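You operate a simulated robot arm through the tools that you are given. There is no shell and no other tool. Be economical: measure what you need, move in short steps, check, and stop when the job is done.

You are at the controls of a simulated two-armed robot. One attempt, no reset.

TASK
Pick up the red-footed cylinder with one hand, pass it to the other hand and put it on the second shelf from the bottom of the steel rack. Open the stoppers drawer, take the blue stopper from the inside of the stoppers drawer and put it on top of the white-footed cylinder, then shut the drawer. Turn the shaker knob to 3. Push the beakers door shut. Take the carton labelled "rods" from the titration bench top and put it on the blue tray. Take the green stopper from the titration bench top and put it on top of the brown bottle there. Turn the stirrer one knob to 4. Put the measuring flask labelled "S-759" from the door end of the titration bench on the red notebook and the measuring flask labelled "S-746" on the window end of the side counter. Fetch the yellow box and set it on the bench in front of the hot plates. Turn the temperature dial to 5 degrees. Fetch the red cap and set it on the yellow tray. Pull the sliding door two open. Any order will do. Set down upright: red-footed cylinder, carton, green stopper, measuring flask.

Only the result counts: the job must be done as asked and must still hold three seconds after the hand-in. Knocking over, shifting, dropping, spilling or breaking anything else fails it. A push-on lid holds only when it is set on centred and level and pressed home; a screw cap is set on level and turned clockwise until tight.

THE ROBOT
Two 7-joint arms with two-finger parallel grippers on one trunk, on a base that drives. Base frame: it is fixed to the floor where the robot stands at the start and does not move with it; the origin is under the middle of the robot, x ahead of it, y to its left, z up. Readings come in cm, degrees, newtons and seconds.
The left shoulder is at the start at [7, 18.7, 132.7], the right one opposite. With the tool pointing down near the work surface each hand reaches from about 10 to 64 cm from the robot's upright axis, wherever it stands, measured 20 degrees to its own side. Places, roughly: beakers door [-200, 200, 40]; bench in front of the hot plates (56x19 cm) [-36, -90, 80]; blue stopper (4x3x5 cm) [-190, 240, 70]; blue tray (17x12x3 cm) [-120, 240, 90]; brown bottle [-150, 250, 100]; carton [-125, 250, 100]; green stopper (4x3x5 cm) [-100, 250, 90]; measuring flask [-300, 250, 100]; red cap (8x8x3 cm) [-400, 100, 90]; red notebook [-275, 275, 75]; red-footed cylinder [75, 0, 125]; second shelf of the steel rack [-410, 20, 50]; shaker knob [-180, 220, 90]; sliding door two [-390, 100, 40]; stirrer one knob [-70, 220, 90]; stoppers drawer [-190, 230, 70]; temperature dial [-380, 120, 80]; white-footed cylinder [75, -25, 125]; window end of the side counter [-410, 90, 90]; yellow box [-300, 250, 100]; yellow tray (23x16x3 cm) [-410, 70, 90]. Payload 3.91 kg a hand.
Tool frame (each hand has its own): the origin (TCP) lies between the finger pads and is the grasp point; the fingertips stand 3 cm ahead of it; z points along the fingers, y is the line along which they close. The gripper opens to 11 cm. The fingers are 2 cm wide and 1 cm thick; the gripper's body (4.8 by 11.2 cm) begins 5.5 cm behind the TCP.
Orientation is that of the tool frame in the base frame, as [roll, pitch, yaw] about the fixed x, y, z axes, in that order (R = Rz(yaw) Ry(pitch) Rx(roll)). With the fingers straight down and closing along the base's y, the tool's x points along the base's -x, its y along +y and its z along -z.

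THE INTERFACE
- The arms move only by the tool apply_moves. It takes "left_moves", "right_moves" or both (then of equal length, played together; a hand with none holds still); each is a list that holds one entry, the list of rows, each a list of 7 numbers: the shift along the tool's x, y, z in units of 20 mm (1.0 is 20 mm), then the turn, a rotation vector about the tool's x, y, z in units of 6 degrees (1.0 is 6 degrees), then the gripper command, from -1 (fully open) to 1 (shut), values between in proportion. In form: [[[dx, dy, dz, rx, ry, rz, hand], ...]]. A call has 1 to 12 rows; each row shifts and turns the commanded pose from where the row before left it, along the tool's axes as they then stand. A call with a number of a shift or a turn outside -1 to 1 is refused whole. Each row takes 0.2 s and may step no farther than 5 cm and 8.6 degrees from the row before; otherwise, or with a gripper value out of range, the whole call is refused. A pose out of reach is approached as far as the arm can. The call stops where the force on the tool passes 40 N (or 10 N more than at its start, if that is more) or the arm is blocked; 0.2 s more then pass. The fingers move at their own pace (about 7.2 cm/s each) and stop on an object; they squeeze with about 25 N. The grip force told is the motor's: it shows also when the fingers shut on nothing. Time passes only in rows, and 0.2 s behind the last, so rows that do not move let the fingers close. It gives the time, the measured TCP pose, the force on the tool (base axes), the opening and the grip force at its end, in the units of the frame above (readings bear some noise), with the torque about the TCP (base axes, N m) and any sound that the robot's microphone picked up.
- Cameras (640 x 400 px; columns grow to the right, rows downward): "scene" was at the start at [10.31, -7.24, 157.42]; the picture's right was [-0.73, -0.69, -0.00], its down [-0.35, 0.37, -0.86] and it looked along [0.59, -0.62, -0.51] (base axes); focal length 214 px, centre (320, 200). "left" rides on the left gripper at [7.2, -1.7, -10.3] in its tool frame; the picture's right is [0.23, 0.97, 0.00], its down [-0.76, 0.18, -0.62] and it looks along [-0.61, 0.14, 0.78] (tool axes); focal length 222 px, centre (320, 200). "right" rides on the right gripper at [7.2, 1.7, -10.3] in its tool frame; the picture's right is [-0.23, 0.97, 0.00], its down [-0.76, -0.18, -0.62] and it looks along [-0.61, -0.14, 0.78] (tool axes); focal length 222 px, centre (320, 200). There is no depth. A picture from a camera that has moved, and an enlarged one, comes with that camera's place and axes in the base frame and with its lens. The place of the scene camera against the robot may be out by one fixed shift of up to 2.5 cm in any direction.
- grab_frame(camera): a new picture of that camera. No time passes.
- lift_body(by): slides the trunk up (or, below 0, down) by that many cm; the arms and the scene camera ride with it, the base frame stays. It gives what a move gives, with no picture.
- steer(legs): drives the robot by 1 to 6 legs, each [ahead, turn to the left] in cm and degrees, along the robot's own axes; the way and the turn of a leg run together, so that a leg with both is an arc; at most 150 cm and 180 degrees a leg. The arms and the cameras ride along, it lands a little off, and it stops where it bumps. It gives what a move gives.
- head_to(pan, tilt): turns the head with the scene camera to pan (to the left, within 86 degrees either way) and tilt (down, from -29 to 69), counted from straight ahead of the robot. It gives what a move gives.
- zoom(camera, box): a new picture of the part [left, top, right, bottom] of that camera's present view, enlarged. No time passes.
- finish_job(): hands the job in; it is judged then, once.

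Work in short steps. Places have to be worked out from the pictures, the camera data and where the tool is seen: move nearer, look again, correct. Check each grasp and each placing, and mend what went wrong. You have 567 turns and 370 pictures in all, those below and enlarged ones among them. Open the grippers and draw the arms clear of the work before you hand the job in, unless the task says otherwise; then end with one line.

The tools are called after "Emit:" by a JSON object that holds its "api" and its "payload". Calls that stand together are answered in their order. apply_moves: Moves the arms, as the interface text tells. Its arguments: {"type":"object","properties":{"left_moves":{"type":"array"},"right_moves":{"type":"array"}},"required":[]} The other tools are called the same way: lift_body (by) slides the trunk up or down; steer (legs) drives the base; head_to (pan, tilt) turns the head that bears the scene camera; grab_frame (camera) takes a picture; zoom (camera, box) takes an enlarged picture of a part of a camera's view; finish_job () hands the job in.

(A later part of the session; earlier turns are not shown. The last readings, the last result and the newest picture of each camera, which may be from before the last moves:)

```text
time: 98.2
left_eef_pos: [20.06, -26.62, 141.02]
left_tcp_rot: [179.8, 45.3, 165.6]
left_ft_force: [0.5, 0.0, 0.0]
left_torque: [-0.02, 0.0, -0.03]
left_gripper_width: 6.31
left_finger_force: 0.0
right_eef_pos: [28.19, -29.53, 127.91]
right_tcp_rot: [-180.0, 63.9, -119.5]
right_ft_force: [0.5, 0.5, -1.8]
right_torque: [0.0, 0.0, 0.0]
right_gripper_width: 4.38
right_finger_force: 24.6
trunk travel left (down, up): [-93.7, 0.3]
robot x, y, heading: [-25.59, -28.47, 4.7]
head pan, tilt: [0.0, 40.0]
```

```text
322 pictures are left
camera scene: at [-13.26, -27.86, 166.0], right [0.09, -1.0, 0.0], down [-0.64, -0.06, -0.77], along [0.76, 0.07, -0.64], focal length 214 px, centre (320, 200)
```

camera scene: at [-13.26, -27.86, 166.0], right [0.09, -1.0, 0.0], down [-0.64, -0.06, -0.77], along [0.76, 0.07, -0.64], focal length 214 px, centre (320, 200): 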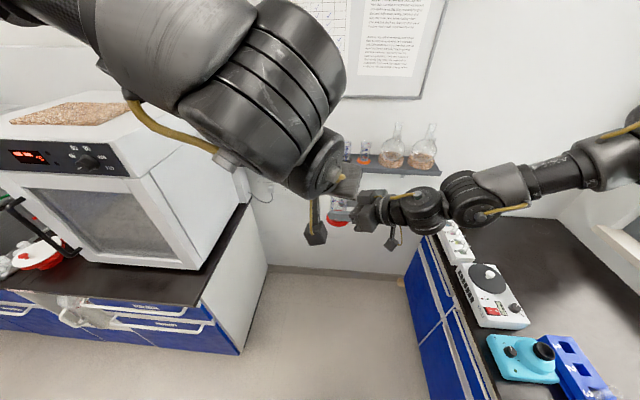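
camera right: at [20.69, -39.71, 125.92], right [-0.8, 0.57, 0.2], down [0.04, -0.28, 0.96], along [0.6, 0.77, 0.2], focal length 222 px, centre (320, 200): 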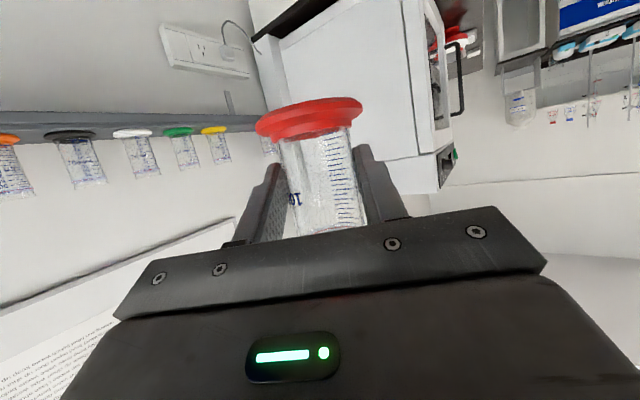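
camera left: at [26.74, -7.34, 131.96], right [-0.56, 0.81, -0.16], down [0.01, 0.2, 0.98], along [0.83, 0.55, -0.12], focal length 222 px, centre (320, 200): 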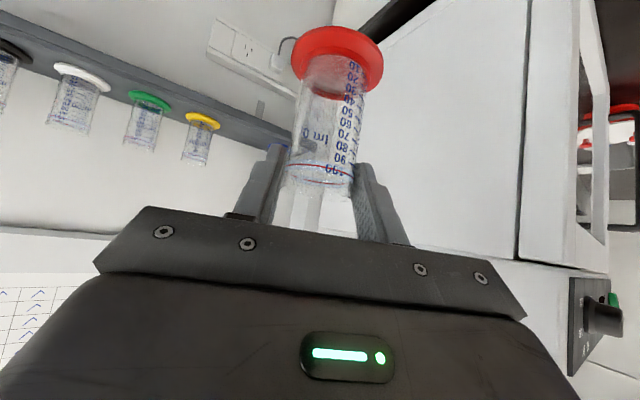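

Handover done. I move the left hand off to the left, then turn right 90° to see the way.

Emit:
{"api": "apply_moves", "payload": {"left_moves": [[[0, 0.9, -0.3, 0, 0, 0, -0.15], [0, 0.9, -0.3, 0, 0, 0, -0.15], [0, 0.9, -0.3, 0, 0, 0, -0.15], [0, 0.9, -0.3, 0, 0, 0, -0.15], [0, 0.9, 0, 0, 0, 0, -0.15]]]}}

Emit:
{"api": "steer", "payload": {"legs": [[-15, 0], [0, -90]]}}

Emit:
{"api": "head_to", "payload": {"pan": -80, "tilt": 20}}

Emit:
{"api": "grab_frame", "payload": {"camera": "scene"}}

```text
time: 99.4
left_eef_pos: [20.7, -17.28, 142.73]
left_tcp_rot: [179.8, 45.2, 165.7]
left_ft_force: [-0.5, 1.6, 0.3]
left_torque: [0.0, 0.0, 0.01]
left_gripper_width: 6.34
left_finger_force: 0.1
right_eef_pos: [28.38, -29.52, 127.96]
right_tcp_rot: [-179.9, 63.8, -119.5]
right_ft_force: [0.3, 0.0, -2.0]
right_torque: [-0.03, 0.0, 0.01]
right_gripper_width: 4.39
right_finger_force: 24.9
trunk travel left (down, up): [-93.7, 0.3]
robot x, y, heading: [-26.15, -28.56, 5.2]
head pan, tilt: [0.0, 40.0]
```

```text
time: 104.5
left_eef_pos: [-27.95, -75.65, 142.8]
left_tcp_rot: [179.8, 45.3, 78.0]
left_ft_force: [0.4, 0.3, 0.1]
left_torque: [-0.01, 0.01, 0.0]
left_gripper_width: 6.32
left_finger_force: 0.1
right_eef_pos: [-39.83, -83.87, 127.91]
right_tcp_rot: [-180.0, 63.9, 152.9]
right_ft_force: [0.3, 0.8, -0.9]
right_torque: [0.02, 0.02, -0.02]
right_gripper_width: 4.4
right_finger_force: 25.4
trunk travel left (down, up): [-93.7, 0.3]
robot x, y, heading: [-41.11, -29.76, -82.9]
head pan, tilt: [0.0, 40.0]
```

```text
time: 106.1
left_eef_pos: [-27.86, -75.61, 142.79]
left_tcp_rot: [179.6, 45.2, 77.9]
left_ft_force: [-0.3, -0.2, 0.2]
left_torque: [-0.04, 0.02, -0.01]
left_gripper_width: 6.35
left_finger_force: 0.0
right_eef_pos: [-39.83, -83.82, 127.91]
right_tcp_rot: [-179.9, 63.9, 152.8]
right_ft_force: [-0.1, -1.0, -1.8]
right_torque: [0.0, 0.04, 0.01]
right_gripper_width: 4.36
right_finger_force: 25.1
trunk travel left (down, up): [-93.7, 0.3]
robot x, y, heading: [-40.6, -29.43, -82.9]
head pan, tilt: [-80.0, 20.0]
```

```text
321 pictures are left
camera scene: at [-49.88, -38.15, 169.13], right [-0.3, 0.95, 0.0], down [0.33, 0.1, -0.94], along [-0.9, -0.28, -0.34], focal length 214 px, centre (320, 200)
```

scene: 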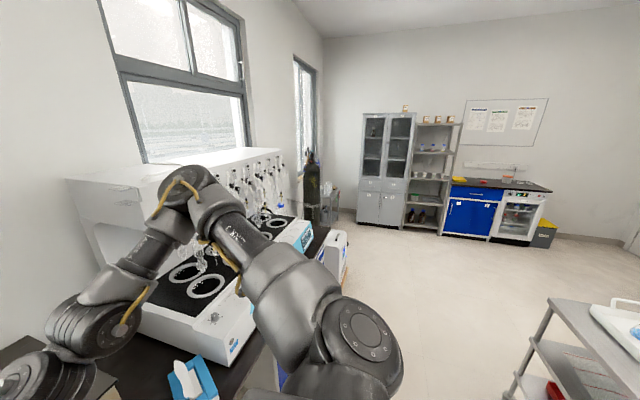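

The rack is seen by the far wall near (-410, 25). I back off from the bench, turn towards -x and drive there in steps.

Emit:
{"api": "steer", "payload": {"legs": [[-22, 0], [0, -97], [110, 0]]}}

Emit:
{"api": "head_to", "payload": {"pan": 0, "tilt": 25}}

Emit:
{"api": "grab_frame", "payload": {"camera": "scene"}}

```text
time: 117.0
left_eef_pos: [-199.21, -20.88, 142.83]
left_tcp_rot: [179.8, 45.3, -17.0]
left_ft_force: [0.2, 0.0, 0.3]
left_torque: [0.04, -0.02, 0.02]
left_gripper_width: 6.34
left_finger_force: 0.0
right_eef_pos: [-206.29, -8.47, 128.12]
right_tcp_rot: [-179.9, 63.9, 57.9]
right_ft_force: [0.3, -0.7, -0.5]
right_torque: [-0.02, -0.05, 0.01]
right_gripper_width: 4.38
right_finger_force: 25.0
trunk travel left (down, up): [-93.7, 0.3]
robot x, y, heading: [-152.11, -11.91, -177.9]
head pan, tilt: [-80.0, 20.0]
```

```text
time: 118.5
left_eef_pos: [-199.18, -20.92, 142.65]
left_tcp_rot: [179.7, 45.3, -16.9]
left_ft_force: [0.5, -0.6, 0.3]
left_torque: [0.01, -0.02, -0.01]
left_gripper_width: 6.34
left_finger_force: 0.2
right_eef_pos: [-206.47, -8.35, 128.05]
right_tcp_rot: [180.0, 63.9, 57.8]
right_ft_force: [-0.8, 0.0, -1.4]
right_torque: [-0.01, -0.06, -0.01]
right_gripper_width: 4.34
right_finger_force: 25.6
trunk travel left (down, up): [-93.7, 0.3]
robot x, y, heading: [-152.48, -11.81, -177.4]
head pan, tilt: [0.0, 25.0]
```

```text
320 pictures are left
camera scene: at [-167.55, -13.36, 168.32], right [-0.04, 1.0, 0.0], down [0.42, 0.02, -0.91], along [-0.91, -0.04, -0.42], focal length 214 px, centre (320, 200)
```

scene: 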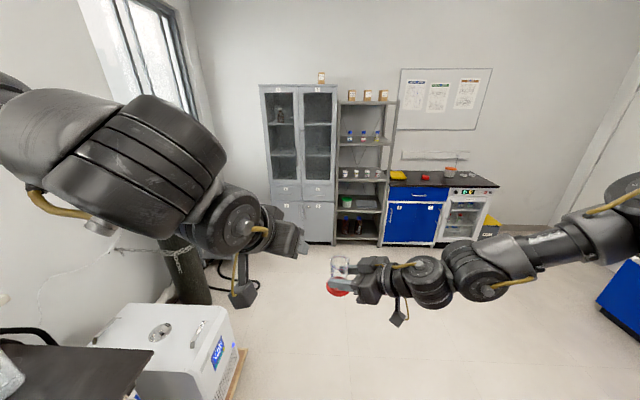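

Next leg: drive to about (-300, 8) and look at the rack.

Emit:
{"api": "steer", "payload": {"legs": [[0, -10], [145, 0], [0, 7.5]]}}

Emit:
{"api": "grab_frame", "payload": {"camera": "scene"}}

```text
time: 126.9
left_eef_pos: [-341.28, 0.28, 142.88]
left_tcp_rot: [179.4, 45.3, -19.5]
left_ft_force: [-0.8, -0.4, -0.3]
left_torque: [-0.02, 0.0, 0.0]
left_gripper_width: 6.34
left_finger_force: 0.0
right_eef_pos: [-347.86, 13.11, 127.99]
right_tcp_rot: [179.8, 64.1, 55.3]
right_ft_force: [0.0, 0.2, -1.0]
right_torque: [0.03, 0.01, 0.0]
right_gripper_width: 4.39
right_finger_force: 24.8
trunk travel left (down, up): [-93.7, 0.3]
robot x, y, heading: [-294.78, 6.8, -180.1]
head pan, tilt: [0.0, 25.0]
```

```text
319 pictures are left
camera scene: at [-309.29, 6.55, 168.33], right [0.0, 1.0, 0.0], down [0.42, 0.0, -0.91], along [-0.91, 0.0, -0.42], focal length 214 px, centre (320, 200)
```

scene: 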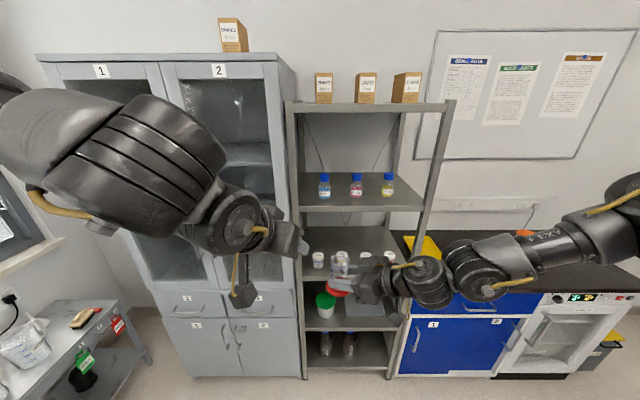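

I lower the trunk to the level of the second shelf to look in.

Emit:
{"api": "lift_body", "payload": {"by": -60}}

Emit:
{"api": "head_to", "payload": {"pan": -8, "tilt": 30}}

Emit:
{"api": "grab_frame", "payload": {"camera": "scene"}}

Emit:
{"api": "grab_frame", "payload": {"camera": "right"}}

```text
refused: -60 is not a number from -40 to 40
```

```text
time: 127.6
left_eef_pos: [-341.51, -0.04, 142.8]
left_tcp_rot: [179.6, 45.3, -19.4]
left_ft_force: [-0.2, -0.4, 0.2]
left_torque: [-0.03, -0.05, 0.02]
left_gripper_width: 6.35
left_finger_force: 0.0
right_eef_pos: [-347.95, 12.75, 127.94]
right_tcp_rot: [179.9, 64.0, 55.4]
right_ft_force: [-0.7, 0.6, -0.9]
right_torque: [0.02, -0.02, 0.0]
right_gripper_width: 4.38
right_finger_force: 25.1
trunk travel left (down, up): [-93.7, 0.3]
robot x, y, heading: [-294.3, 6.68, -179.9]
head pan, tilt: [-8.0, 30.0]
```

```text
318 pictures are left
camera scene: at [-309.11, 7.42, 167.53], right [0.14, 0.99, 0.0], down [0.49, -0.07, -0.87], along [-0.86, 0.12, -0.5], focal length 214 px, centre (320, 200)
```

scene: 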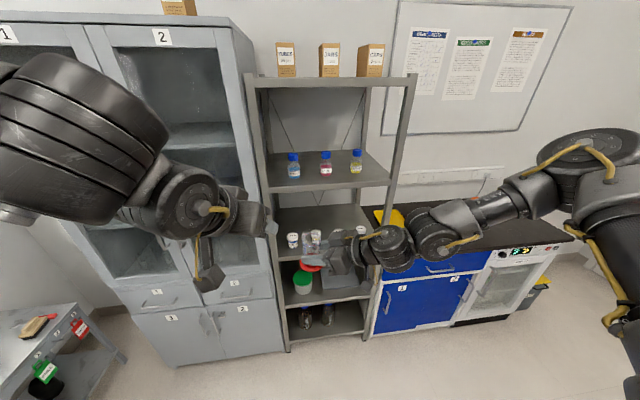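

```text
317 pictures are left
camera right: at [-339.57, 22.08, 125.87], right [0.75, -0.63, 0.2], down [-0.02, 0.29, 0.96], along [-0.67, -0.72, 0.2], focal length 222 px, centre (320, 200)
```

right: 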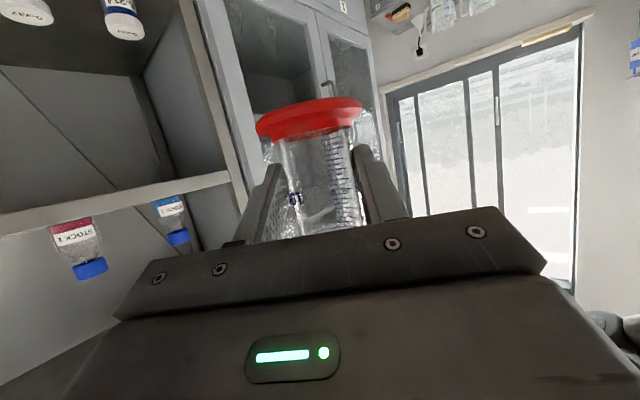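

Lower the trunk in two steps (limit 40 each).

Emit:
{"api": "lift_body", "payload": {"by": -35}}

Emit:
{"api": "lift_body", "payload": {"by": -28}}

Emit:
{"api": "grab_frame", "payload": {"camera": "scene"}}

Emit:
{"api": "grab_frame", "payload": {"camera": "left"}}

```text
time: 131.0
left_eef_pos: [-341.47, -0.29, 107.71]
left_tcp_rot: [179.7, 45.2, -19.1]
left_ft_force: [-0.6, -0.2, 0.0]
left_torque: [0.01, -0.02, 0.0]
left_gripper_width: 6.32
left_finger_force: 0.0
right_eef_pos: [-348.02, 12.5, 93.04]
right_tcp_rot: [180.0, 63.9, 55.6]
right_ft_force: [0.0, 0.1, -1.2]
right_torque: [0.02, -0.03, 0.0]
right_gripper_width: 4.38
right_finger_force: 24.9
trunk travel left (down, up): [-58.7, 35.3]
robot x, y, heading: [-294.44, 6.63, -179.8]
head pan, tilt: [-8.0, 30.0]
```

```text
time: 133.8
left_eef_pos: [-341.51, -0.38, 79.84]
left_tcp_rot: [179.7, 45.2, -19.1]
left_ft_force: [0.2, 0.5, 0.9]
left_torque: [0.03, 0.04, -0.02]
left_gripper_width: 6.36
left_finger_force: 0.1
right_eef_pos: [-348.1, 12.45, 64.97]
right_tcp_rot: [-180.0, 63.9, 55.5]
right_ft_force: [-0.4, 0.4, -0.9]
right_torque: [-0.01, 0.02, -0.02]
right_gripper_width: 4.39
right_finger_force: 24.8
trunk travel left (down, up): [-30.7, 63.3]
robot x, y, heading: [-294.31, 6.46, -179.8]
head pan, tilt: [-8.0, 30.0]
```

```text
316 pictures are left
camera scene: at [-309.11, 7.18, 104.53], right [0.14, 0.99, 0.0], down [0.5, -0.07, -0.87], along [-0.86, 0.12, -0.5], focal length 214 px, centre (320, 200)
```

scene: 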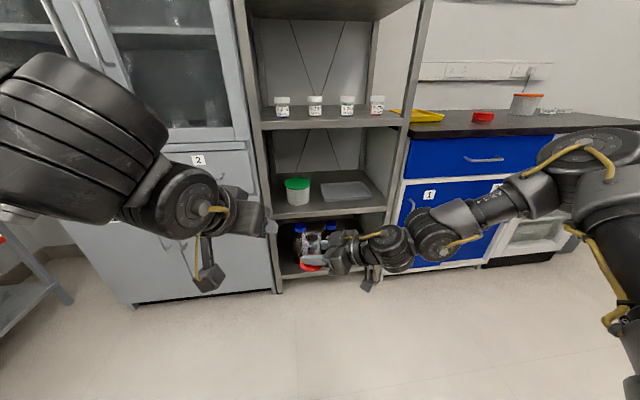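

```text
315 pictures are left
camera left: at [-329.09, -2.68, 81.9], right [-0.17, -0.97, -0.16], down [-0.14, -0.13, 0.98], along [-0.98, 0.19, -0.12], focal length 222 px, centre (320, 200)
```

left: 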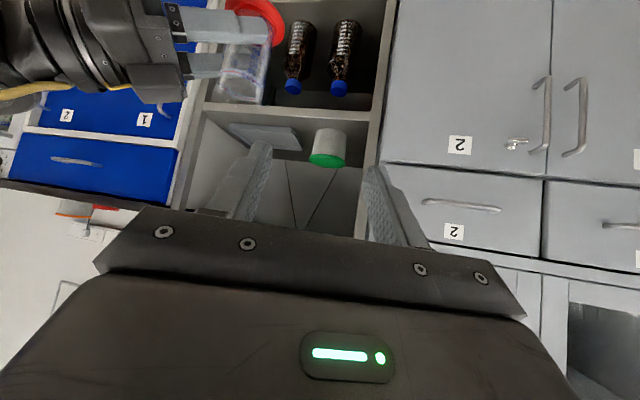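

I zoom into the second shelf to see the free space.

Emit:
{"api": "zoom", "payload": {"camera": "scene", "box": [250, 130, 410, 230]}}

```text
4.00 times, centred on (330, 180) of scene
camera zoom: at [-309.11, 7.18, 104.53], right [0.14, 0.99, 0.0], down [0.5, -0.07, -0.87], along [-0.86, 0.12, -0.5], focal length 858 px, centre (280, 280)
```

zoom: 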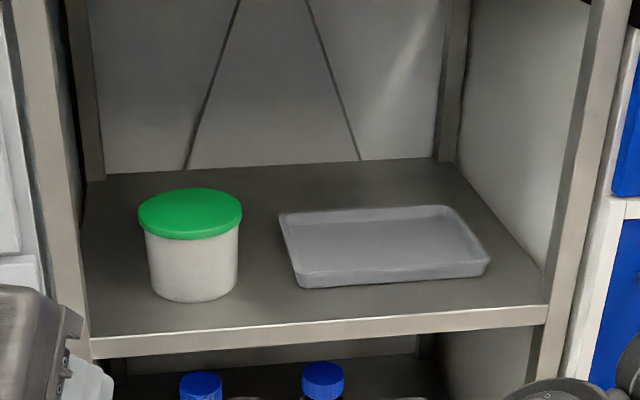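

Free spot: between cup and tray at about (-396, 18.5), shelf top z≈51, front edge x≈-391. First I yaw the right hand ~25° toward the rack.

Emit:
{"api": "apply_moves", "payload": {"right_moves": [[[0, 0, 0, 0.75, 0, 0.37, 1], [0, 0, 0, 0.75, 0, 0.37, 1], [0, 0, 0, 0.75, 0, 0.37, 1], [0, 0, 0, 0.75, 0, 0.37, 1], [0, 0, 0, 0.75, 0, 0.37, 1]]]}}

Emit:
{"api": "grab_frame", "payload": {"camera": "scene"}}

```text
time: 135.0
left_eef_pos: [-341.39, -0.38, 79.76]
left_tcp_rot: [179.7, 45.3, -19.3]
left_ft_force: [0.4, 0.8, 0.7]
left_torque: [0.0, 0.01, 0.0]
left_gripper_width: 6.35
left_finger_force: 0.0
right_eef_pos: [-347.96, 16.52, 67.39]
right_tcp_rot: [179.8, 64.0, 30.3]
right_ft_force: [-0.9, 1.1, -0.8]
right_torque: [0.03, -0.01, 0.03]
right_gripper_width: 4.34
right_finger_force: 25.1
right hand out of reach, approached as far as the arm can: row 1, 2, 3, 4, 5
trunk travel left (down, up): [-30.7, 63.3]
robot x, y, heading: [-294.15, 6.27, -180.1]
head pan, tilt: [-8.0, 30.0]
```

```text
313 pictures are left
camera scene: at [-309.1, 7.16, 104.53], right [0.14, 0.99, 0.0], down [0.5, -0.07, -0.87], along [-0.86, 0.12, -0.5], focal length 214 px, centre (320, 200)
```

scene: 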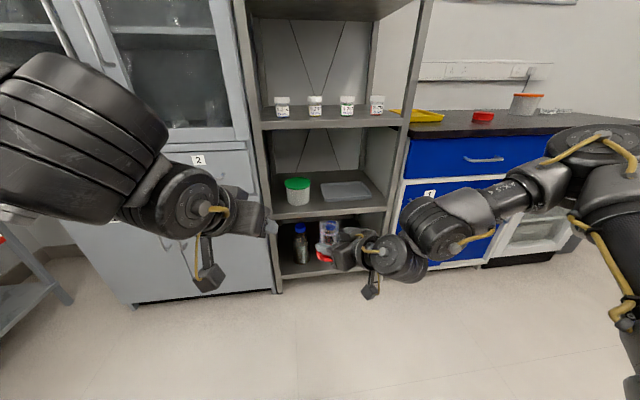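

Good. Check the cylinder in the right hand's view for its offset.

Emit:
{"api": "grab_frame", "payload": {"camera": "right"}}

```text
312 pictures are left
camera right: at [-336.27, 21.33, 65.41], right [0.41, -0.89, 0.2], down [0.1, 0.27, 0.96], along [-0.91, -0.37, 0.2], focal length 222 px, centre (320, 200)
```

right: 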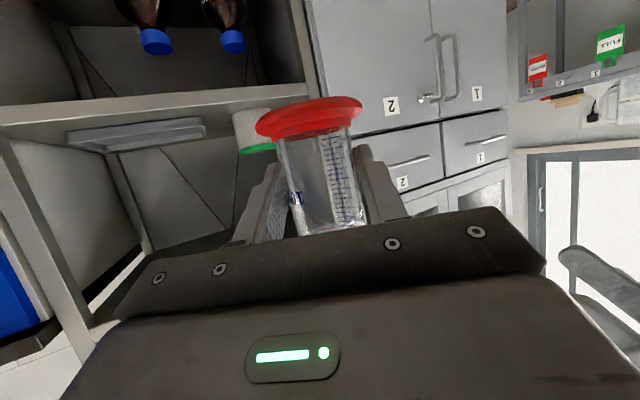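

Foot bottom ≈4.6 cm below the TCP. Drive 32 cm ahead, then extend the right arm onto the shelf.

Emit:
{"api": "steer", "payload": {"legs": [[32, 0]]}}

Emit:
{"api": "grab_frame", "payload": {"camera": "scene"}}

Emit:
{"api": "grab_frame", "payload": {"camera": "right"}}

```text
time: 137.1
left_eef_pos: [-372.68, -0.44, 79.8]
left_tcp_rot: [179.9, 45.3, -19.2]
left_ft_force: [-0.1, -0.7, -0.1]
left_torque: [-0.01, 0.0, 0.03]
left_gripper_width: 6.33
left_finger_force: 0.1
right_eef_pos: [-379.29, 16.4, 67.33]
right_tcp_rot: [179.8, 63.8, 30.2]
right_ft_force: [-0.6, 0.2, -1.7]
right_torque: [0.04, 0.01, -0.01]
right_gripper_width: 4.36
right_finger_force: 25.1
trunk travel left (down, up): [-30.7, 63.3]
robot x, y, heading: [-325.15, 6.53, -179.8]
head pan, tilt: [-8.0, 30.0]
```

```text
311 pictures are left
camera scene: at [-340.51, 7.11, 104.52], right [0.14, 0.99, 0.0], down [0.5, -0.07, -0.87], along [-0.86, 0.12, -0.5], focal length 214 px, centre (320, 200)
```

scene: 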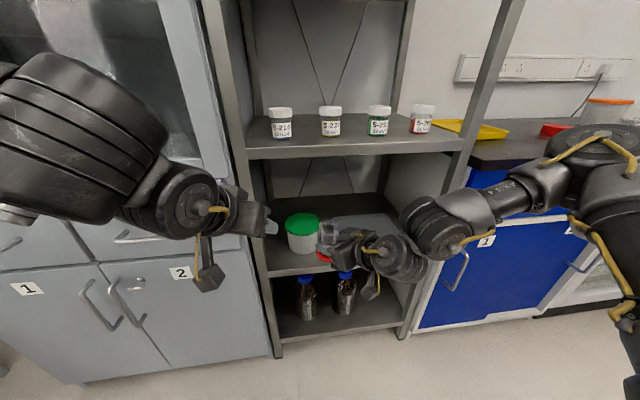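

```text
310 pictures are left
camera right: at [-367.67, 21.23, 65.34], right [0.41, -0.89, 0.21], down [0.1, 0.27, 0.96], along [-0.91, -0.37, 0.2], focal length 222 px, centre (320, 200)
```

right: 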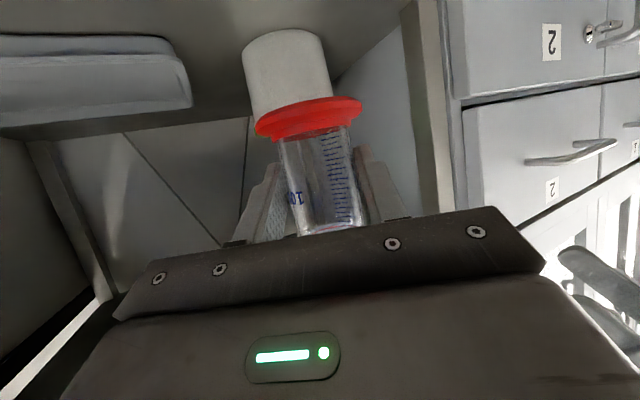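

Move in over the spot at z≈59 (foot ~3 cm above the shelf).

Emit:
{"api": "apply_moves", "payload": {"right_moves": [[[0.125, -0.64, 0.92, 0, 0, 0, 1], [0.125, -0.64, 0.92, 0, 0, 0, 1], [0.125, -0.64, 0.92, 0, 0, 0, 1], [0.125, -0.64, 0.92, 0, 0, 0, 1], [0.125, -0.64, 0.92, 0, 0, 0, 1], [0.125, -0.64, 0.92, 0, 0, 0, 1], [0.125, -0.64, 0.92, 0, 0, 0, 1], [0.125, -0.64, 0.92, 0, 0, 0, 1]]]}}

Emit:
{"api": "grab_frame", "payload": {"camera": "scene"}}

Emit:
{"api": "grab_frame", "payload": {"camera": "right"}}

```text
time: 138.9
left_eef_pos: [-372.83, -0.5, 79.73]
left_tcp_rot: [179.7, 45.3, -19.2]
left_ft_force: [0.2, -0.3, 0.7]
left_torque: [-0.02, 0.0, 0.0]
left_gripper_width: 6.32
left_finger_force: 0.1
right_eef_pos: [-392.89, 23.38, 62.87]
right_tcp_rot: [179.7, 63.8, 30.3]
right_ft_force: [-0.4, 0.2, -1.4]
right_torque: [0.0, 0.0, 0.01]
right_gripper_width: 4.38
right_finger_force: 25.1
right hand out of reach, approached as far as the arm can: row 2, 3, 4, 5, 6, 7, 8
trunk travel left (down, up): [-30.7, 63.3]
robot x, y, heading: [-325.25, 6.41, -179.9]
head pan, tilt: [-8.0, 30.0]
```

```text
309 pictures are left
camera scene: at [-340.46, 7.13, 104.52], right [0.14, 0.99, 0.0], down [0.5, -0.07, -0.87], along [-0.86, 0.12, -0.5], focal length 214 px, centre (320, 200)
```

scene: 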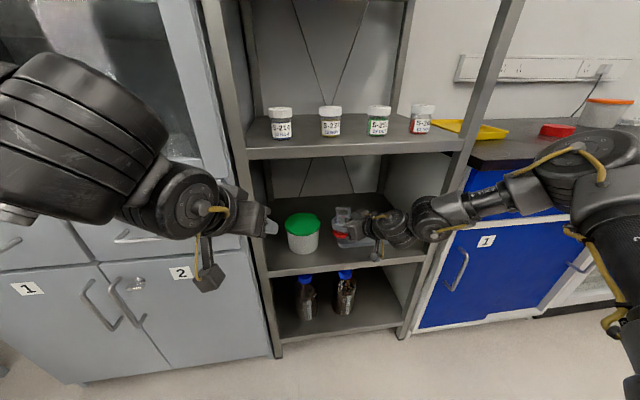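

```text
308 pictures are left
camera right: at [-381.2, 28.25, 60.83], right [0.41, -0.89, 0.21], down [0.1, 0.27, 0.96], along [-0.91, -0.37, 0.2], focal length 222 px, centre (320, 200)
```

right: 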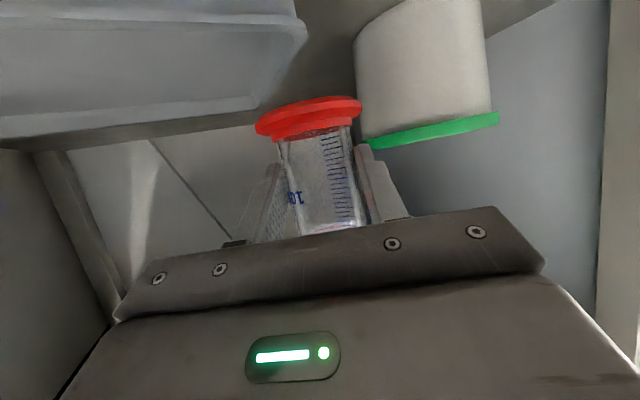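

Close. I use the base for the correction (turn 4° left, 1.5 cm ahead), then lower with the trunk.

Emit:
{"api": "steer", "payload": {"legs": [[0, 4], [1.5, 0]]}}

Emit:
{"api": "grab_frame", "payload": {"camera": "right"}}

```text
time: 140.2
left_eef_pos: [-373.65, -3.89, 79.84]
left_tcp_rot: [179.8, 45.3, -15.2]
left_ft_force: [-0.6, -0.1, 0.3]
left_torque: [0.02, 0.0, -0.01]
left_gripper_width: 6.35
left_finger_force: 0.0
right_eef_pos: [-395.4, 18.37, 62.84]
right_tcp_rot: [179.8, 63.9, 34.3]
right_ft_force: [0.2, -0.2, -0.8]
right_torque: [-0.03, -0.06, -0.01]
right_gripper_width: 4.35
right_finger_force: 24.6
trunk travel left (down, up): [-30.7, 63.3]
robot x, y, heading: [-327.31, 6.44, -175.9]
head pan, tilt: [-8.0, 30.0]
```

```text
307 pictures are left
camera right: at [-384.1, 24.18, 60.79], right [0.47, -0.86, 0.21], down [0.08, 0.27, 0.96], along [-0.88, -0.43, 0.2], focal length 222 px, centre (320, 200)
```

right: 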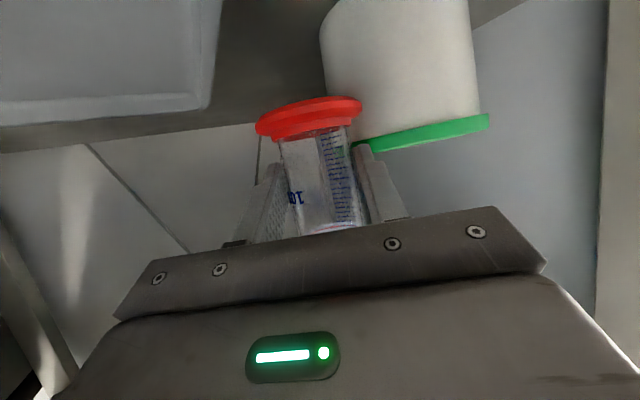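

Cup clearance is small; shift the hand 1.8 cm away from the cup before lowering.

Emit:
{"api": "apply_moves", "payload": {"right_moves": [[[0.165, -0.29, -0.34, 0, 0, 0, 1], [0.165, -0.29, -0.34, 0, 0, 0, 1]]]}}

Emit:
{"api": "lift_body", "payload": {"by": -4}}

Emit:
{"api": "zoom", "payload": {"camera": "scene", "box": [250, 170, 410, 270]}}

Emit:
{"api": "grab_frame", "payload": {"camera": "right"}}

```text
time: 140.8
left_eef_pos: [-373.6, -3.79, 79.84]
left_tcp_rot: [179.8, 45.3, -15.2]
left_ft_force: [-0.2, 0.1, -0.2]
left_torque: [0.02, 0.0, 0.0]
left_gripper_width: 6.32
left_finger_force: 0.0
right_eef_pos: [-394.68, 20.29, 62.95]
right_tcp_rot: [179.7, 63.9, 34.4]
right_ft_force: [0.0, -0.1, -2.0]
right_torque: [0.0, -0.01, -0.01]
right_gripper_width: 4.36
right_finger_force: 25.0
trunk travel left (down, up): [-30.7, 63.3]
robot x, y, heading: [-326.69, 6.49, -175.8]
head pan, tilt: [-8.0, 30.0]
```

```text
time: 141.6
left_eef_pos: [-373.65, -3.79, 75.79]
left_tcp_rot: [179.7, 45.3, -15.2]
left_ft_force: [-0.5, 0.4, 0.2]
left_torque: [0.01, -0.04, 0.01]
left_gripper_width: 6.37
left_finger_force: 0.1
right_eef_pos: [-394.68, 20.39, 58.84]
right_tcp_rot: [179.8, 63.7, 34.3]
right_ft_force: [-0.4, -0.4, -1.7]
right_torque: [-0.02, -0.04, -0.01]
right_gripper_width: 4.35
right_finger_force: 25.6
trunk travel left (down, up): [-26.7, 67.3]
robot x, y, heading: [-326.87, 6.6, -175.9]
head pan, tilt: [-8.0, 30.0]
```

```text
4.00 times, centred on (330, 220) of scene
camera zoom: at [-342.0, 6.03, 100.53], right [0.07, 1.0, 0.0], down [0.5, -0.03, -0.87], along [-0.86, 0.06, -0.5], focal length 858 px, centre (280, 120)
```

zoom: 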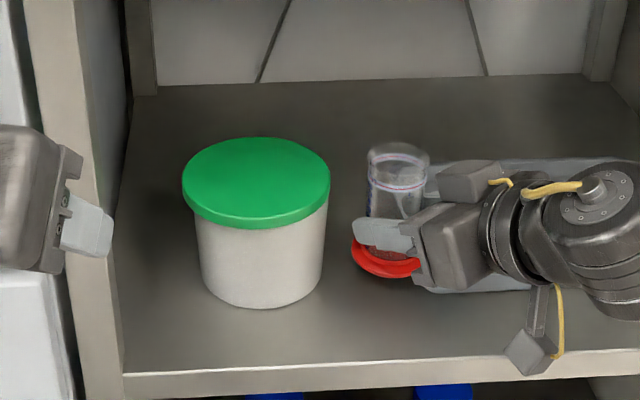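

```text
305 pictures are left
camera right: at [-383.43, 26.02, 56.85], right [0.47, -0.86, 0.21], down [0.08, 0.27, 0.96], along [-0.88, -0.43, 0.2], focal length 222 px, centre (320, 200)
```

right: 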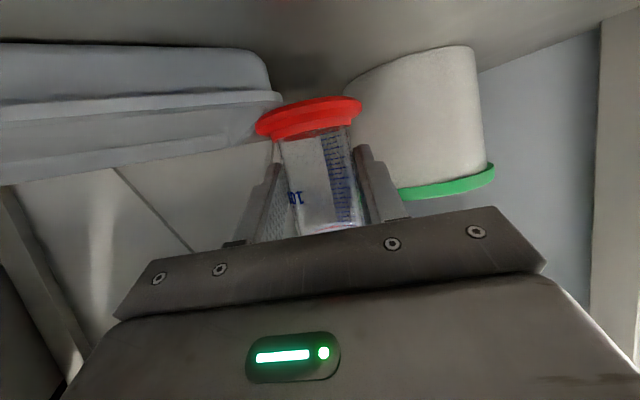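

Position looks right: clear of cup and tray. Lower further.

Emit:
{"api": "lift_body", "payload": {"by": -2}}

Emit:
{"api": "zoom", "payload": {"camera": "scene", "box": [250, 170, 410, 270]}}

```text
time: 142.3
left_eef_pos: [-373.41, -3.9, 73.89]
left_tcp_rot: [179.7, 45.5, -15.1]
left_ft_force: [0.2, 0.1, -0.7]
left_torque: [0.01, -0.02, 0.01]
left_gripper_width: 6.34
left_finger_force: 0.1
right_eef_pos: [-394.68, 20.15, 57.38]
right_tcp_rot: [-179.7, 64.1, 34.7]
right_ft_force: [-5.2, -3.1, 20.7]
right_torque: [0.27, 0.7, 0.16]
right_gripper_width: 4.55
right_finger_force: 25.2
trunk travel left (down, up): [-24.7, 69.3]
robot x, y, heading: [-326.38, 6.5, -175.7]
head pan, tilt: [-8.0, 30.0]
```

```text
4.00 times, centred on (330, 220) of scene
camera zoom: at [-341.81, 5.93, 98.57], right [0.07, 1.0, 0.0], down [0.5, -0.03, -0.87], along [-0.87, 0.06, -0.5], focal length 858 px, centre (280, 120)
```

zoom: 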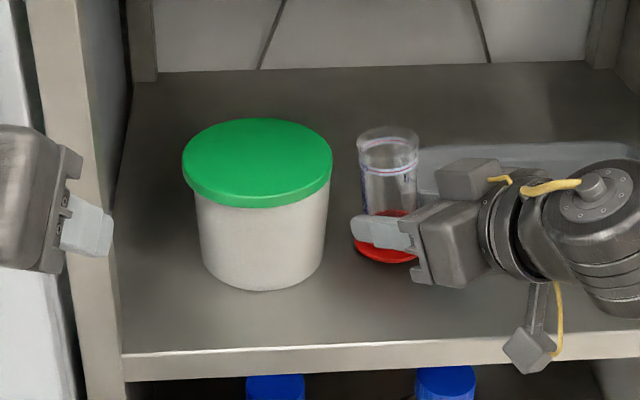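

Contact with the shelf (20 N). Relieve slightly, then open the right gripper a little.

Emit:
{"api": "lift_body", "payload": {"by": 0.5}}

Emit:
{"api": "apply_moves", "payload": {"right_moves": [[[0, 0, 0, 0, 0, 0, 0.1], [0, 0, 0, 0, 0, 0, -0.1], [0, 0, 0, 0, 0, 0, -0.15], [0, 0, 0, 0, 0, 0, -0.15]]]}}

Emit:
{"api": "zoom", "payload": {"camera": "scene", "box": [250, 170, 410, 270]}}

Emit:
{"api": "grab_frame", "payload": {"camera": "right"}}

```text
time: 142.8
left_eef_pos: [-373.59, -3.8, 74.33]
left_tcp_rot: [179.8, 45.4, -15.2]
left_ft_force: [0.4, 0.1, 0.0]
left_torque: [0.01, -0.03, 0.0]
left_gripper_width: 6.3
left_finger_force: 0.1
right_eef_pos: [-394.59, 20.23, 57.35]
right_tcp_rot: [179.8, 63.7, 34.6]
right_ft_force: [-2.8, -2.9, 10.7]
right_torque: [0.14, 0.39, 0.13]
right_gripper_width: 4.48
right_finger_force: 24.7
trunk travel left (down, up): [-25.2, 68.8]
robot x, y, heading: [-327.04, 6.19, -176.0]
head pan, tilt: [-8.0, 30.0]
```

```text
time: 143.8
left_eef_pos: [-373.61, -3.77, 74.19]
left_tcp_rot: [179.8, 45.4, -15.1]
left_ft_force: [-0.2, -0.1, -0.6]
left_torque: [0.01, -0.01, 0.01]
left_gripper_width: 6.34
left_finger_force: 0.0
right_eef_pos: [-394.71, 20.28, 57.51]
right_tcp_rot: [179.8, 63.8, 34.3]
right_ft_force: [0.7, -0.7, -1.1]
right_torque: [0.02, 0.01, 0.03]
right_gripper_width: 6.38
right_finger_force: 0.0
trunk travel left (down, up): [-25.2, 68.8]
robot x, y, heading: [-327.27, 6.5, -176.1]
head pan, tilt: [-8.0, 30.0]
```

```text
4.00 times, centred on (330, 220) of scene
camera zoom: at [-341.99, 6.03, 99.02], right [0.07, 1.0, 0.0], down [0.5, -0.03, -0.87], along [-0.86, 0.06, -0.5], focal length 858 px, centre (280, 120)
```

zoom: 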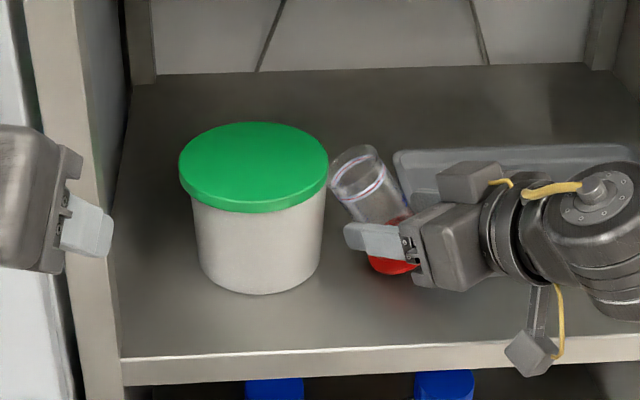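

```text
302 pictures are left
camera right: at [-383.42, 26.05, 55.32], right [0.47, -0.86, 0.2], down [0.08, 0.27, 0.96], along [-0.88, -0.43, 0.2], focal length 222 px, centre (320, 200)
```

right: 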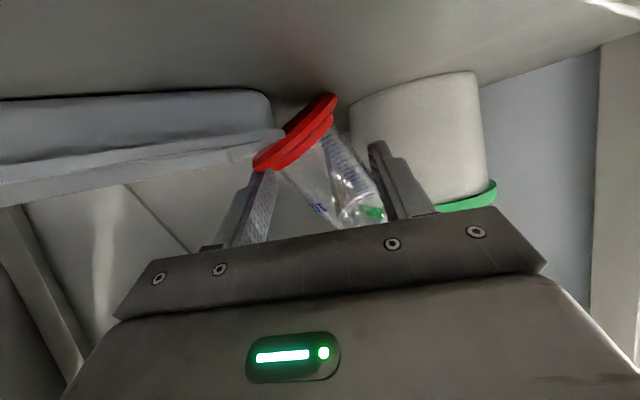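

The foot had landed on the tray rim and the cylinder tilts. Closing the fingers again should square it up.

Emit:
{"api": "apply_moves", "payload": {"right_moves": [[[0, 0, 0, 0, 0, 0, 0.1], [0, 0, 0, 0, 0, 0, 0.3], [0, 0, 0, 0, 0, 0, 1], [0, 0, 0, 0, 0, 0, 1]]]}}

Emit:
{"api": "grab_frame", "payload": {"camera": "right"}}

```text
time: 144.8
left_eef_pos: [-373.63, -3.72, 74.22]
left_tcp_rot: [179.7, 45.3, -15.1]
left_ft_force: [0.3, 0.7, -1.4]
left_torque: [-0.03, 0.02, 0.01]
left_gripper_width: 6.33
left_finger_force: 0.0
right_eef_pos: [-394.74, 20.29, 57.48]
right_tcp_rot: [179.9, 63.9, 34.4]
right_ft_force: [0.0, -2.3, 2.4]
right_torque: [0.03, 0.0, 0.06]
right_gripper_width: 4.38
right_finger_force: 25.1
trunk travel left (down, up): [-25.2, 68.8]
robot x, y, heading: [-327.21, 6.59, -175.9]
head pan, tilt: [-8.0, 30.0]
```

```text
301 pictures are left
camera right: at [-383.43, 25.98, 55.39], right [0.47, -0.86, 0.2], down [0.08, 0.27, 0.96], along [-0.88, -0.43, 0.2], focal length 222 px, centre (320, 200)
```

right: 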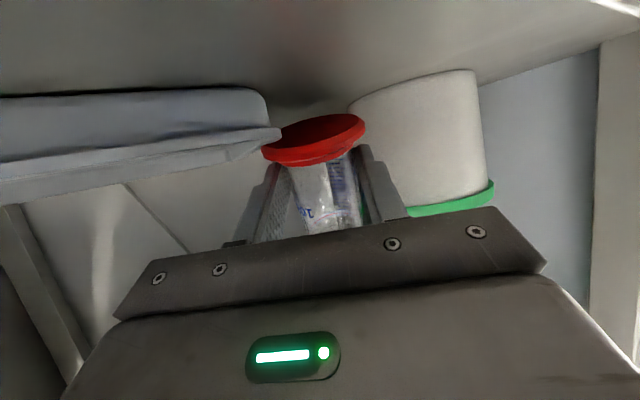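

Squared laterally but perhaps tilted in the other plane; lift 3 cm and look.

Emit:
{"api": "lift_body", "payload": {"by": 3}}

Emit:
{"api": "grab_frame", "payload": {"camera": "right"}}

Emit:
{"api": "zoom", "payload": {"camera": "scene", "box": [250, 170, 410, 270]}}

Emit:
{"api": "grab_frame", "payload": {"camera": "left"}}

```text
time: 145.6
left_eef_pos: [-373.65, -3.87, 77.11]
left_tcp_rot: [179.7, 45.3, -15.2]
left_ft_force: [0.6, 0.3, -0.2]
left_torque: [0.01, -0.01, 0.03]
left_gripper_width: 6.32
left_finger_force: 0.2
right_eef_pos: [-394.67, 20.28, 60.18]
right_tcp_rot: [179.9, 63.8, 34.3]
right_ft_force: [-0.1, -1.0, -1.9]
right_torque: [-0.01, -0.02, 0.03]
right_gripper_width: 4.36
right_finger_force: 24.6
trunk travel left (down, up): [-28.2, 65.8]
robot x, y, heading: [-327.29, 6.31, -176.1]
head pan, tilt: [-8.0, 30.0]
```

```text
300 pictures are left
camera right: at [-383.45, 26.03, 58.33], right [0.47, -0.86, 0.21], down [0.08, 0.27, 0.96], along [-0.88, -0.43, 0.2], focal length 222 px, centre (320, 200)
```

right: 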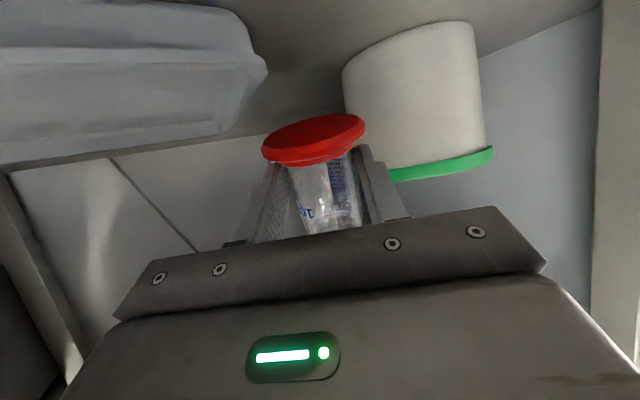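

```text
4.00 times, centred on (330, 220) of scene
camera zoom: at [-342.03, 6.03, 102.02], right [0.07, 1.0, 0.0], down [0.5, -0.03, -0.87], along [-0.86, 0.06, -0.5], focal length 858 px, centre (280, 120)
```

zoom: 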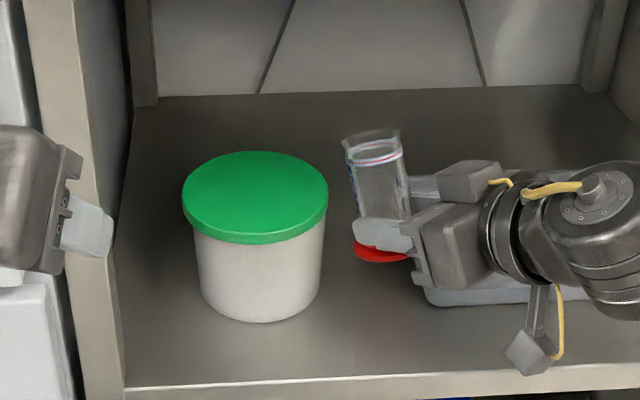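

```text
298 pictures are left
camera left: at [-361.19, -5.28, 79.38], right [-0.1, -0.98, -0.16], down [-0.13, -0.14, 0.98], along [-0.99, 0.12, -0.12], focal length 222 px, centre (320, 200)
```

left: 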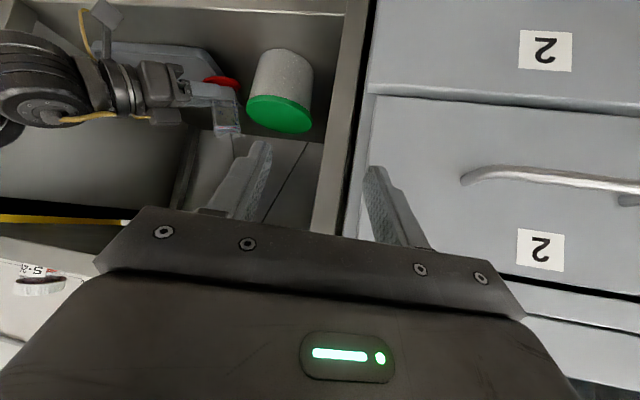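

Now tilted ~20° forward in the grip. I move to a clear spot in front of the tray (axis ≈(-392, 21.5)) and try to level the tool to upright the cylinder.

Emit:
{"api": "apply_moves", "payload": {"right_moves": [[[0.215, 0.06, -0.44, 0, 0, 0, 1], [0.215, 0.06, -0.44, 0, 0, 0, 1], [0.215, 0.06, -0.44, 0, 0, 0, 1], [0.215, 0.06, -0.44, 0, 0, 0, 1], [0, 0, 0, 0, -0.9, 0, 1], [0, 0, 0, 0, -0.9, 0, 1], [0, 0, 0, 0, -0.9, 0, 1]]]}}

Emit:
{"api": "grab_frame", "payload": {"camera": "right"}}

Emit:
{"api": "grab_frame", "payload": {"camera": "left"}}

```text
time: 147.2
left_eef_pos: [-373.64, -3.84, 77.31]
left_tcp_rot: [179.6, 45.2, -15.3]
left_ft_force: [-0.1, -0.3, -0.3]
left_torque: [-0.02, 0.04, 0.02]
left_gripper_width: 6.34
left_finger_force: 0.0
right_eef_pos: [-391.09, 22.75, 61.66]
right_tcp_rot: [179.9, 80.0, 34.4]
right_ft_force: [0.1, 0.4, -1.1]
right_torque: [-0.02, 0.0, -0.02]
right_gripper_width: 4.33
right_finger_force: 24.6
right hand out of reach, approached as far as the arm can: row 7
trunk travel left (down, up): [-28.2, 65.8]
robot x, y, heading: [-326.93, 6.27, -176.0]
head pan, tilt: [-8.0, 30.0]
```

```text
297 pictures are left
camera right: at [-380.68, 27.94, 56.24], right [0.52, -0.82, 0.22], down [0.29, 0.42, 0.86], along [-0.8, -0.38, 0.46], focal length 222 px, centre (320, 200)
```

right: 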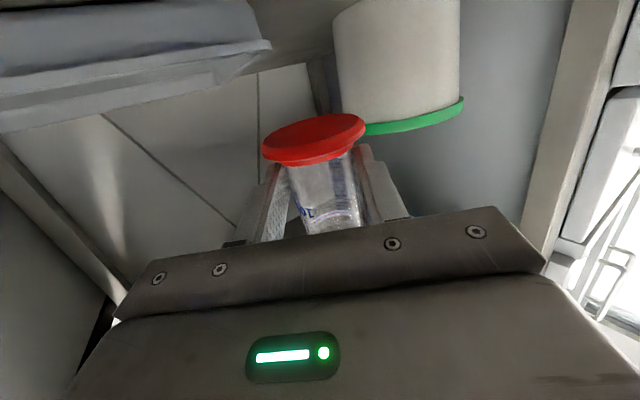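

```text
296 pictures are left
camera left: at [-361.15, -5.25, 79.41], right [-0.1, -0.98, -0.16], down [-0.13, -0.14, 0.98], along [-0.99, 0.12, -0.12], focal length 222 px, centre (320, 200)
```

left: 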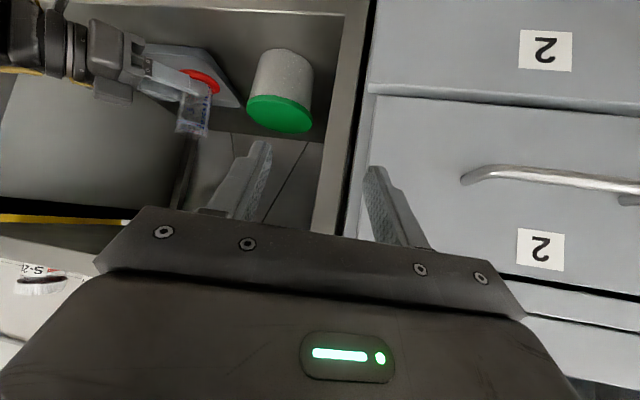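

Nearly upright now, foot at about (-392.5, 21.8). Lower 5 cm and look.

Emit:
{"api": "lift_body", "payload": {"by": -5}}

Emit:
{"api": "zoom", "payload": {"camera": "scene", "box": [250, 170, 410, 270]}}

Emit:
{"api": "grab_frame", "payload": {"camera": "right"}}

```text
time: 148.1
left_eef_pos: [-373.44, -3.78, 72.47]
left_tcp_rot: [179.8, 45.5, -15.2]
left_ft_force: [0.9, -0.4, 0.0]
left_torque: [-0.01, -0.01, -0.01]
left_gripper_width: 6.34
left_finger_force: 0.1
right_eef_pos: [-391.11, 22.61, 57.18]
right_tcp_rot: [-180.0, 80.3, 34.7]
right_ft_force: [-2.5, 0.3, 20.2]
right_torque: [-0.03, 1.04, 0.02]
right_gripper_width: 4.49
right_finger_force: 25.1
trunk travel left (down, up): [-23.2, 70.8]
robot x, y, heading: [-327.0, 6.08, -175.9]
head pan, tilt: [-8.0, 30.0]
```

```text
4.00 times, centred on (330, 220) of scene
camera zoom: at [-341.8, 5.97, 97.1], right [0.07, 1.0, 0.0], down [0.5, -0.03, -0.87], along [-0.87, 0.06, -0.5], focal length 858 px, centre (280, 120)
```

zoom: 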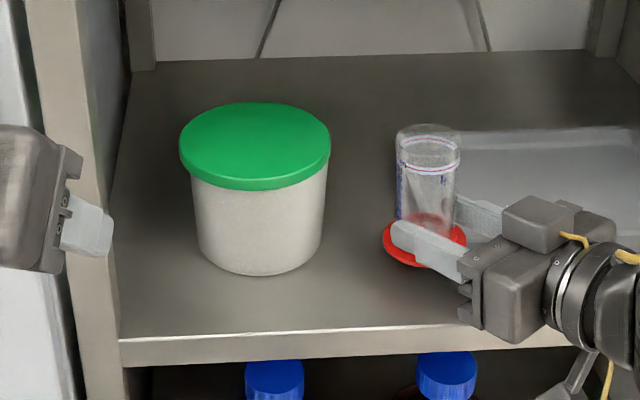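

```text
294 pictures are left
camera right: at [-380.71, 27.76, 51.62], right [0.52, -0.82, 0.22], down [0.3, 0.42, 0.86], along [-0.8, -0.38, 0.47], focal length 222 px, centre (320, 200)
```

right: 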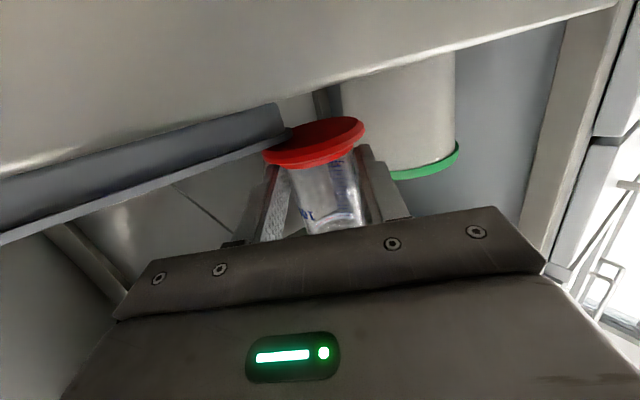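

Still catching the tray corner (at about (-395.5, 21.7)). Lift, shift 4 cm toward the gap and check.

Emit:
{"api": "lift_body", "payload": {"by": 3}}

Emit:
{"api": "apply_moves", "payload": {"right_moves": [[[0, 0.62, 0.31, 0, 0, 0, 1], [0, 0.62, 0.31, 0, 0, 0, 1], [0, 0.62, 0.31, 0, 0, 0, 1]]]}}

Emit:
{"api": "grab_frame", "payload": {"camera": "right"}}

Emit:
{"api": "zoom", "payload": {"camera": "scene", "box": [250, 170, 410, 270]}}

```text
time: 148.8
left_eef_pos: [-373.77, -3.77, 75.26]
left_tcp_rot: [179.8, 45.3, -15.1]
left_ft_force: [0.3, 0.6, -0.2]
left_torque: [0.0, 0.01, 0.02]
left_gripper_width: 6.31
left_finger_force: 0.2
right_eef_pos: [-391.06, 22.77, 59.43]
right_tcp_rot: [179.4, 79.6, 34.0]
right_ft_force: [-0.5, -0.2, -0.5]
right_torque: [0.03, -0.01, 0.01]
right_gripper_width: 4.4
right_finger_force: 25.5
trunk travel left (down, up): [-26.2, 67.8]
robot x, y, heading: [-327.07, 6.36, -175.8]
head pan, tilt: [-8.0, 30.0]
```

```text
time: 149.6
left_eef_pos: [-373.59, -3.79, 75.23]
left_tcp_rot: [179.6, 45.3, -15.1]
left_ft_force: [-0.4, 0.6, -0.2]
left_torque: [0.0, 0.0, 0.0]
left_gripper_width: 6.34
left_finger_force: 0.0
right_eef_pos: [-390.33, 19.64, 61.07]
right_tcp_rot: [179.7, 79.7, 34.4]
right_ft_force: [0.5, -0.4, -1.1]
right_torque: [0.05, -0.01, -0.01]
right_gripper_width: 4.38
right_finger_force: 25.1
right hand out of reach, approached as far as the arm can: row 1, 2, 3
trunk travel left (down, up): [-26.2, 67.8]
robot x, y, heading: [-327.0, 6.53, -175.9]
head pan, tilt: [-8.0, 30.0]
```

```text
293 pictures are left
camera right: at [-379.89, 24.69, 55.77], right [0.52, -0.82, 0.22], down [0.29, 0.42, 0.86], along [-0.8, -0.38, 0.46], focal length 222 px, centre (320, 200)
```

right: 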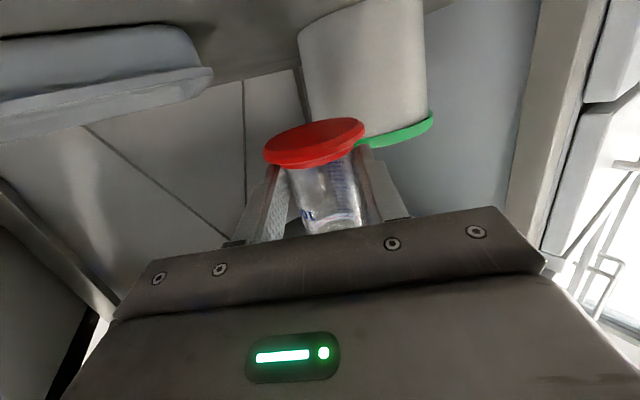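

```text
4.00 times, centred on (330, 220) of scene
camera zoom: at [-342.0, 6.02, 100.03], right [0.07, 1.0, 0.0], down [0.5, -0.03, -0.87], along [-0.86, 0.06, -0.5], focal length 858 px, centre (280, 120)
```

zoom: 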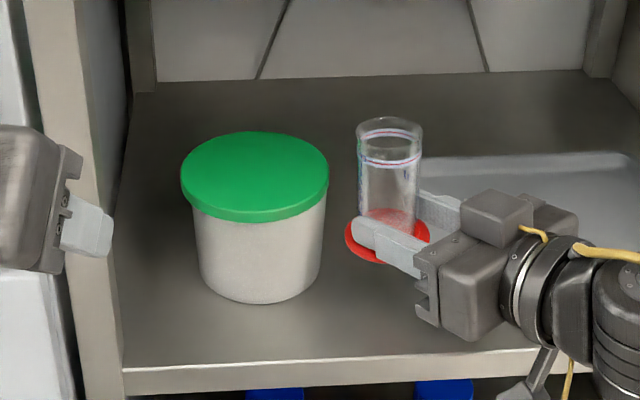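

Foot at about (-391.6, 18.5), clear of both. Lower 5 cm, then in small steps.

Emit:
{"api": "lift_body", "payload": {"by": -5}}

Emit:
{"api": "grab_frame", "payload": {"camera": "right"}}

Emit:
{"api": "zoom", "payload": {"camera": "scene", "box": [250, 170, 410, 270]}}

```text
time: 150.6
left_eef_pos: [-373.59, -3.77, 70.43]
left_tcp_rot: [179.7, 45.3, -15.2]
left_ft_force: [1.0, 0.0, -0.8]
left_torque: [-0.02, 0.01, 0.02]
left_gripper_width: 6.32
left_finger_force: 0.0
right_eef_pos: [-390.33, 19.58, 56.14]
right_tcp_rot: [179.6, 79.6, 34.2]
right_ft_force: [-0.9, 1.0, -1.7]
right_torque: [0.02, -0.02, -0.01]
right_gripper_width: 4.36
right_finger_force: 25.1
trunk travel left (down, up): [-21.2, 72.8]
robot x, y, heading: [-326.93, 6.34, -175.8]
head pan, tilt: [-8.0, 30.0]
```

```text
291 pictures are left
camera right: at [-379.89, 24.69, 50.8], right [0.52, -0.82, 0.22], down [0.29, 0.42, 0.86], along [-0.8, -0.38, 0.46], focal length 222 px, centre (320, 200)
```

right: 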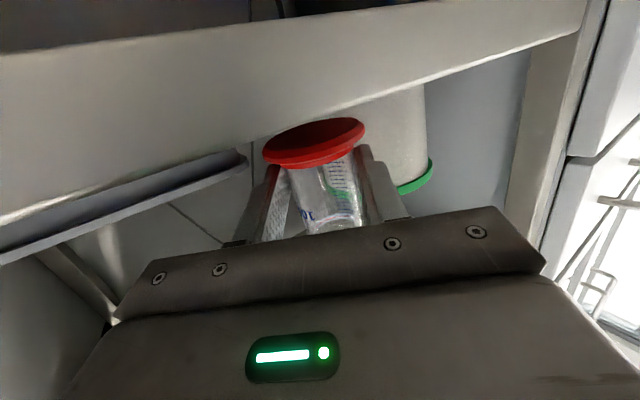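

```text
4.00 times, centred on (330, 220) of scene
camera zoom: at [-341.97, 6.02, 95.03], right [0.07, 1.0, 0.0], down [0.5, -0.03, -0.87], along [-0.86, 0.06, -0.5], focal length 858 px, centre (280, 120)
```

zoom: 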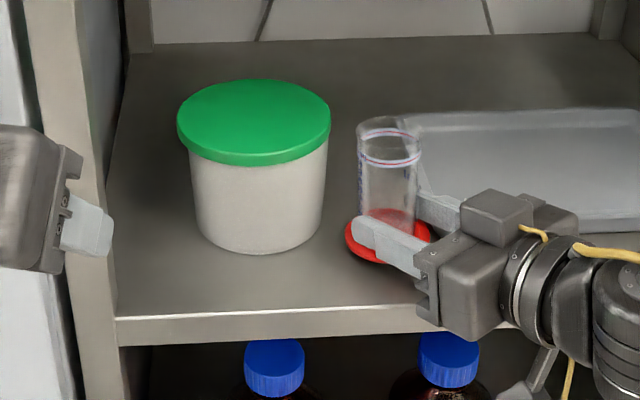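

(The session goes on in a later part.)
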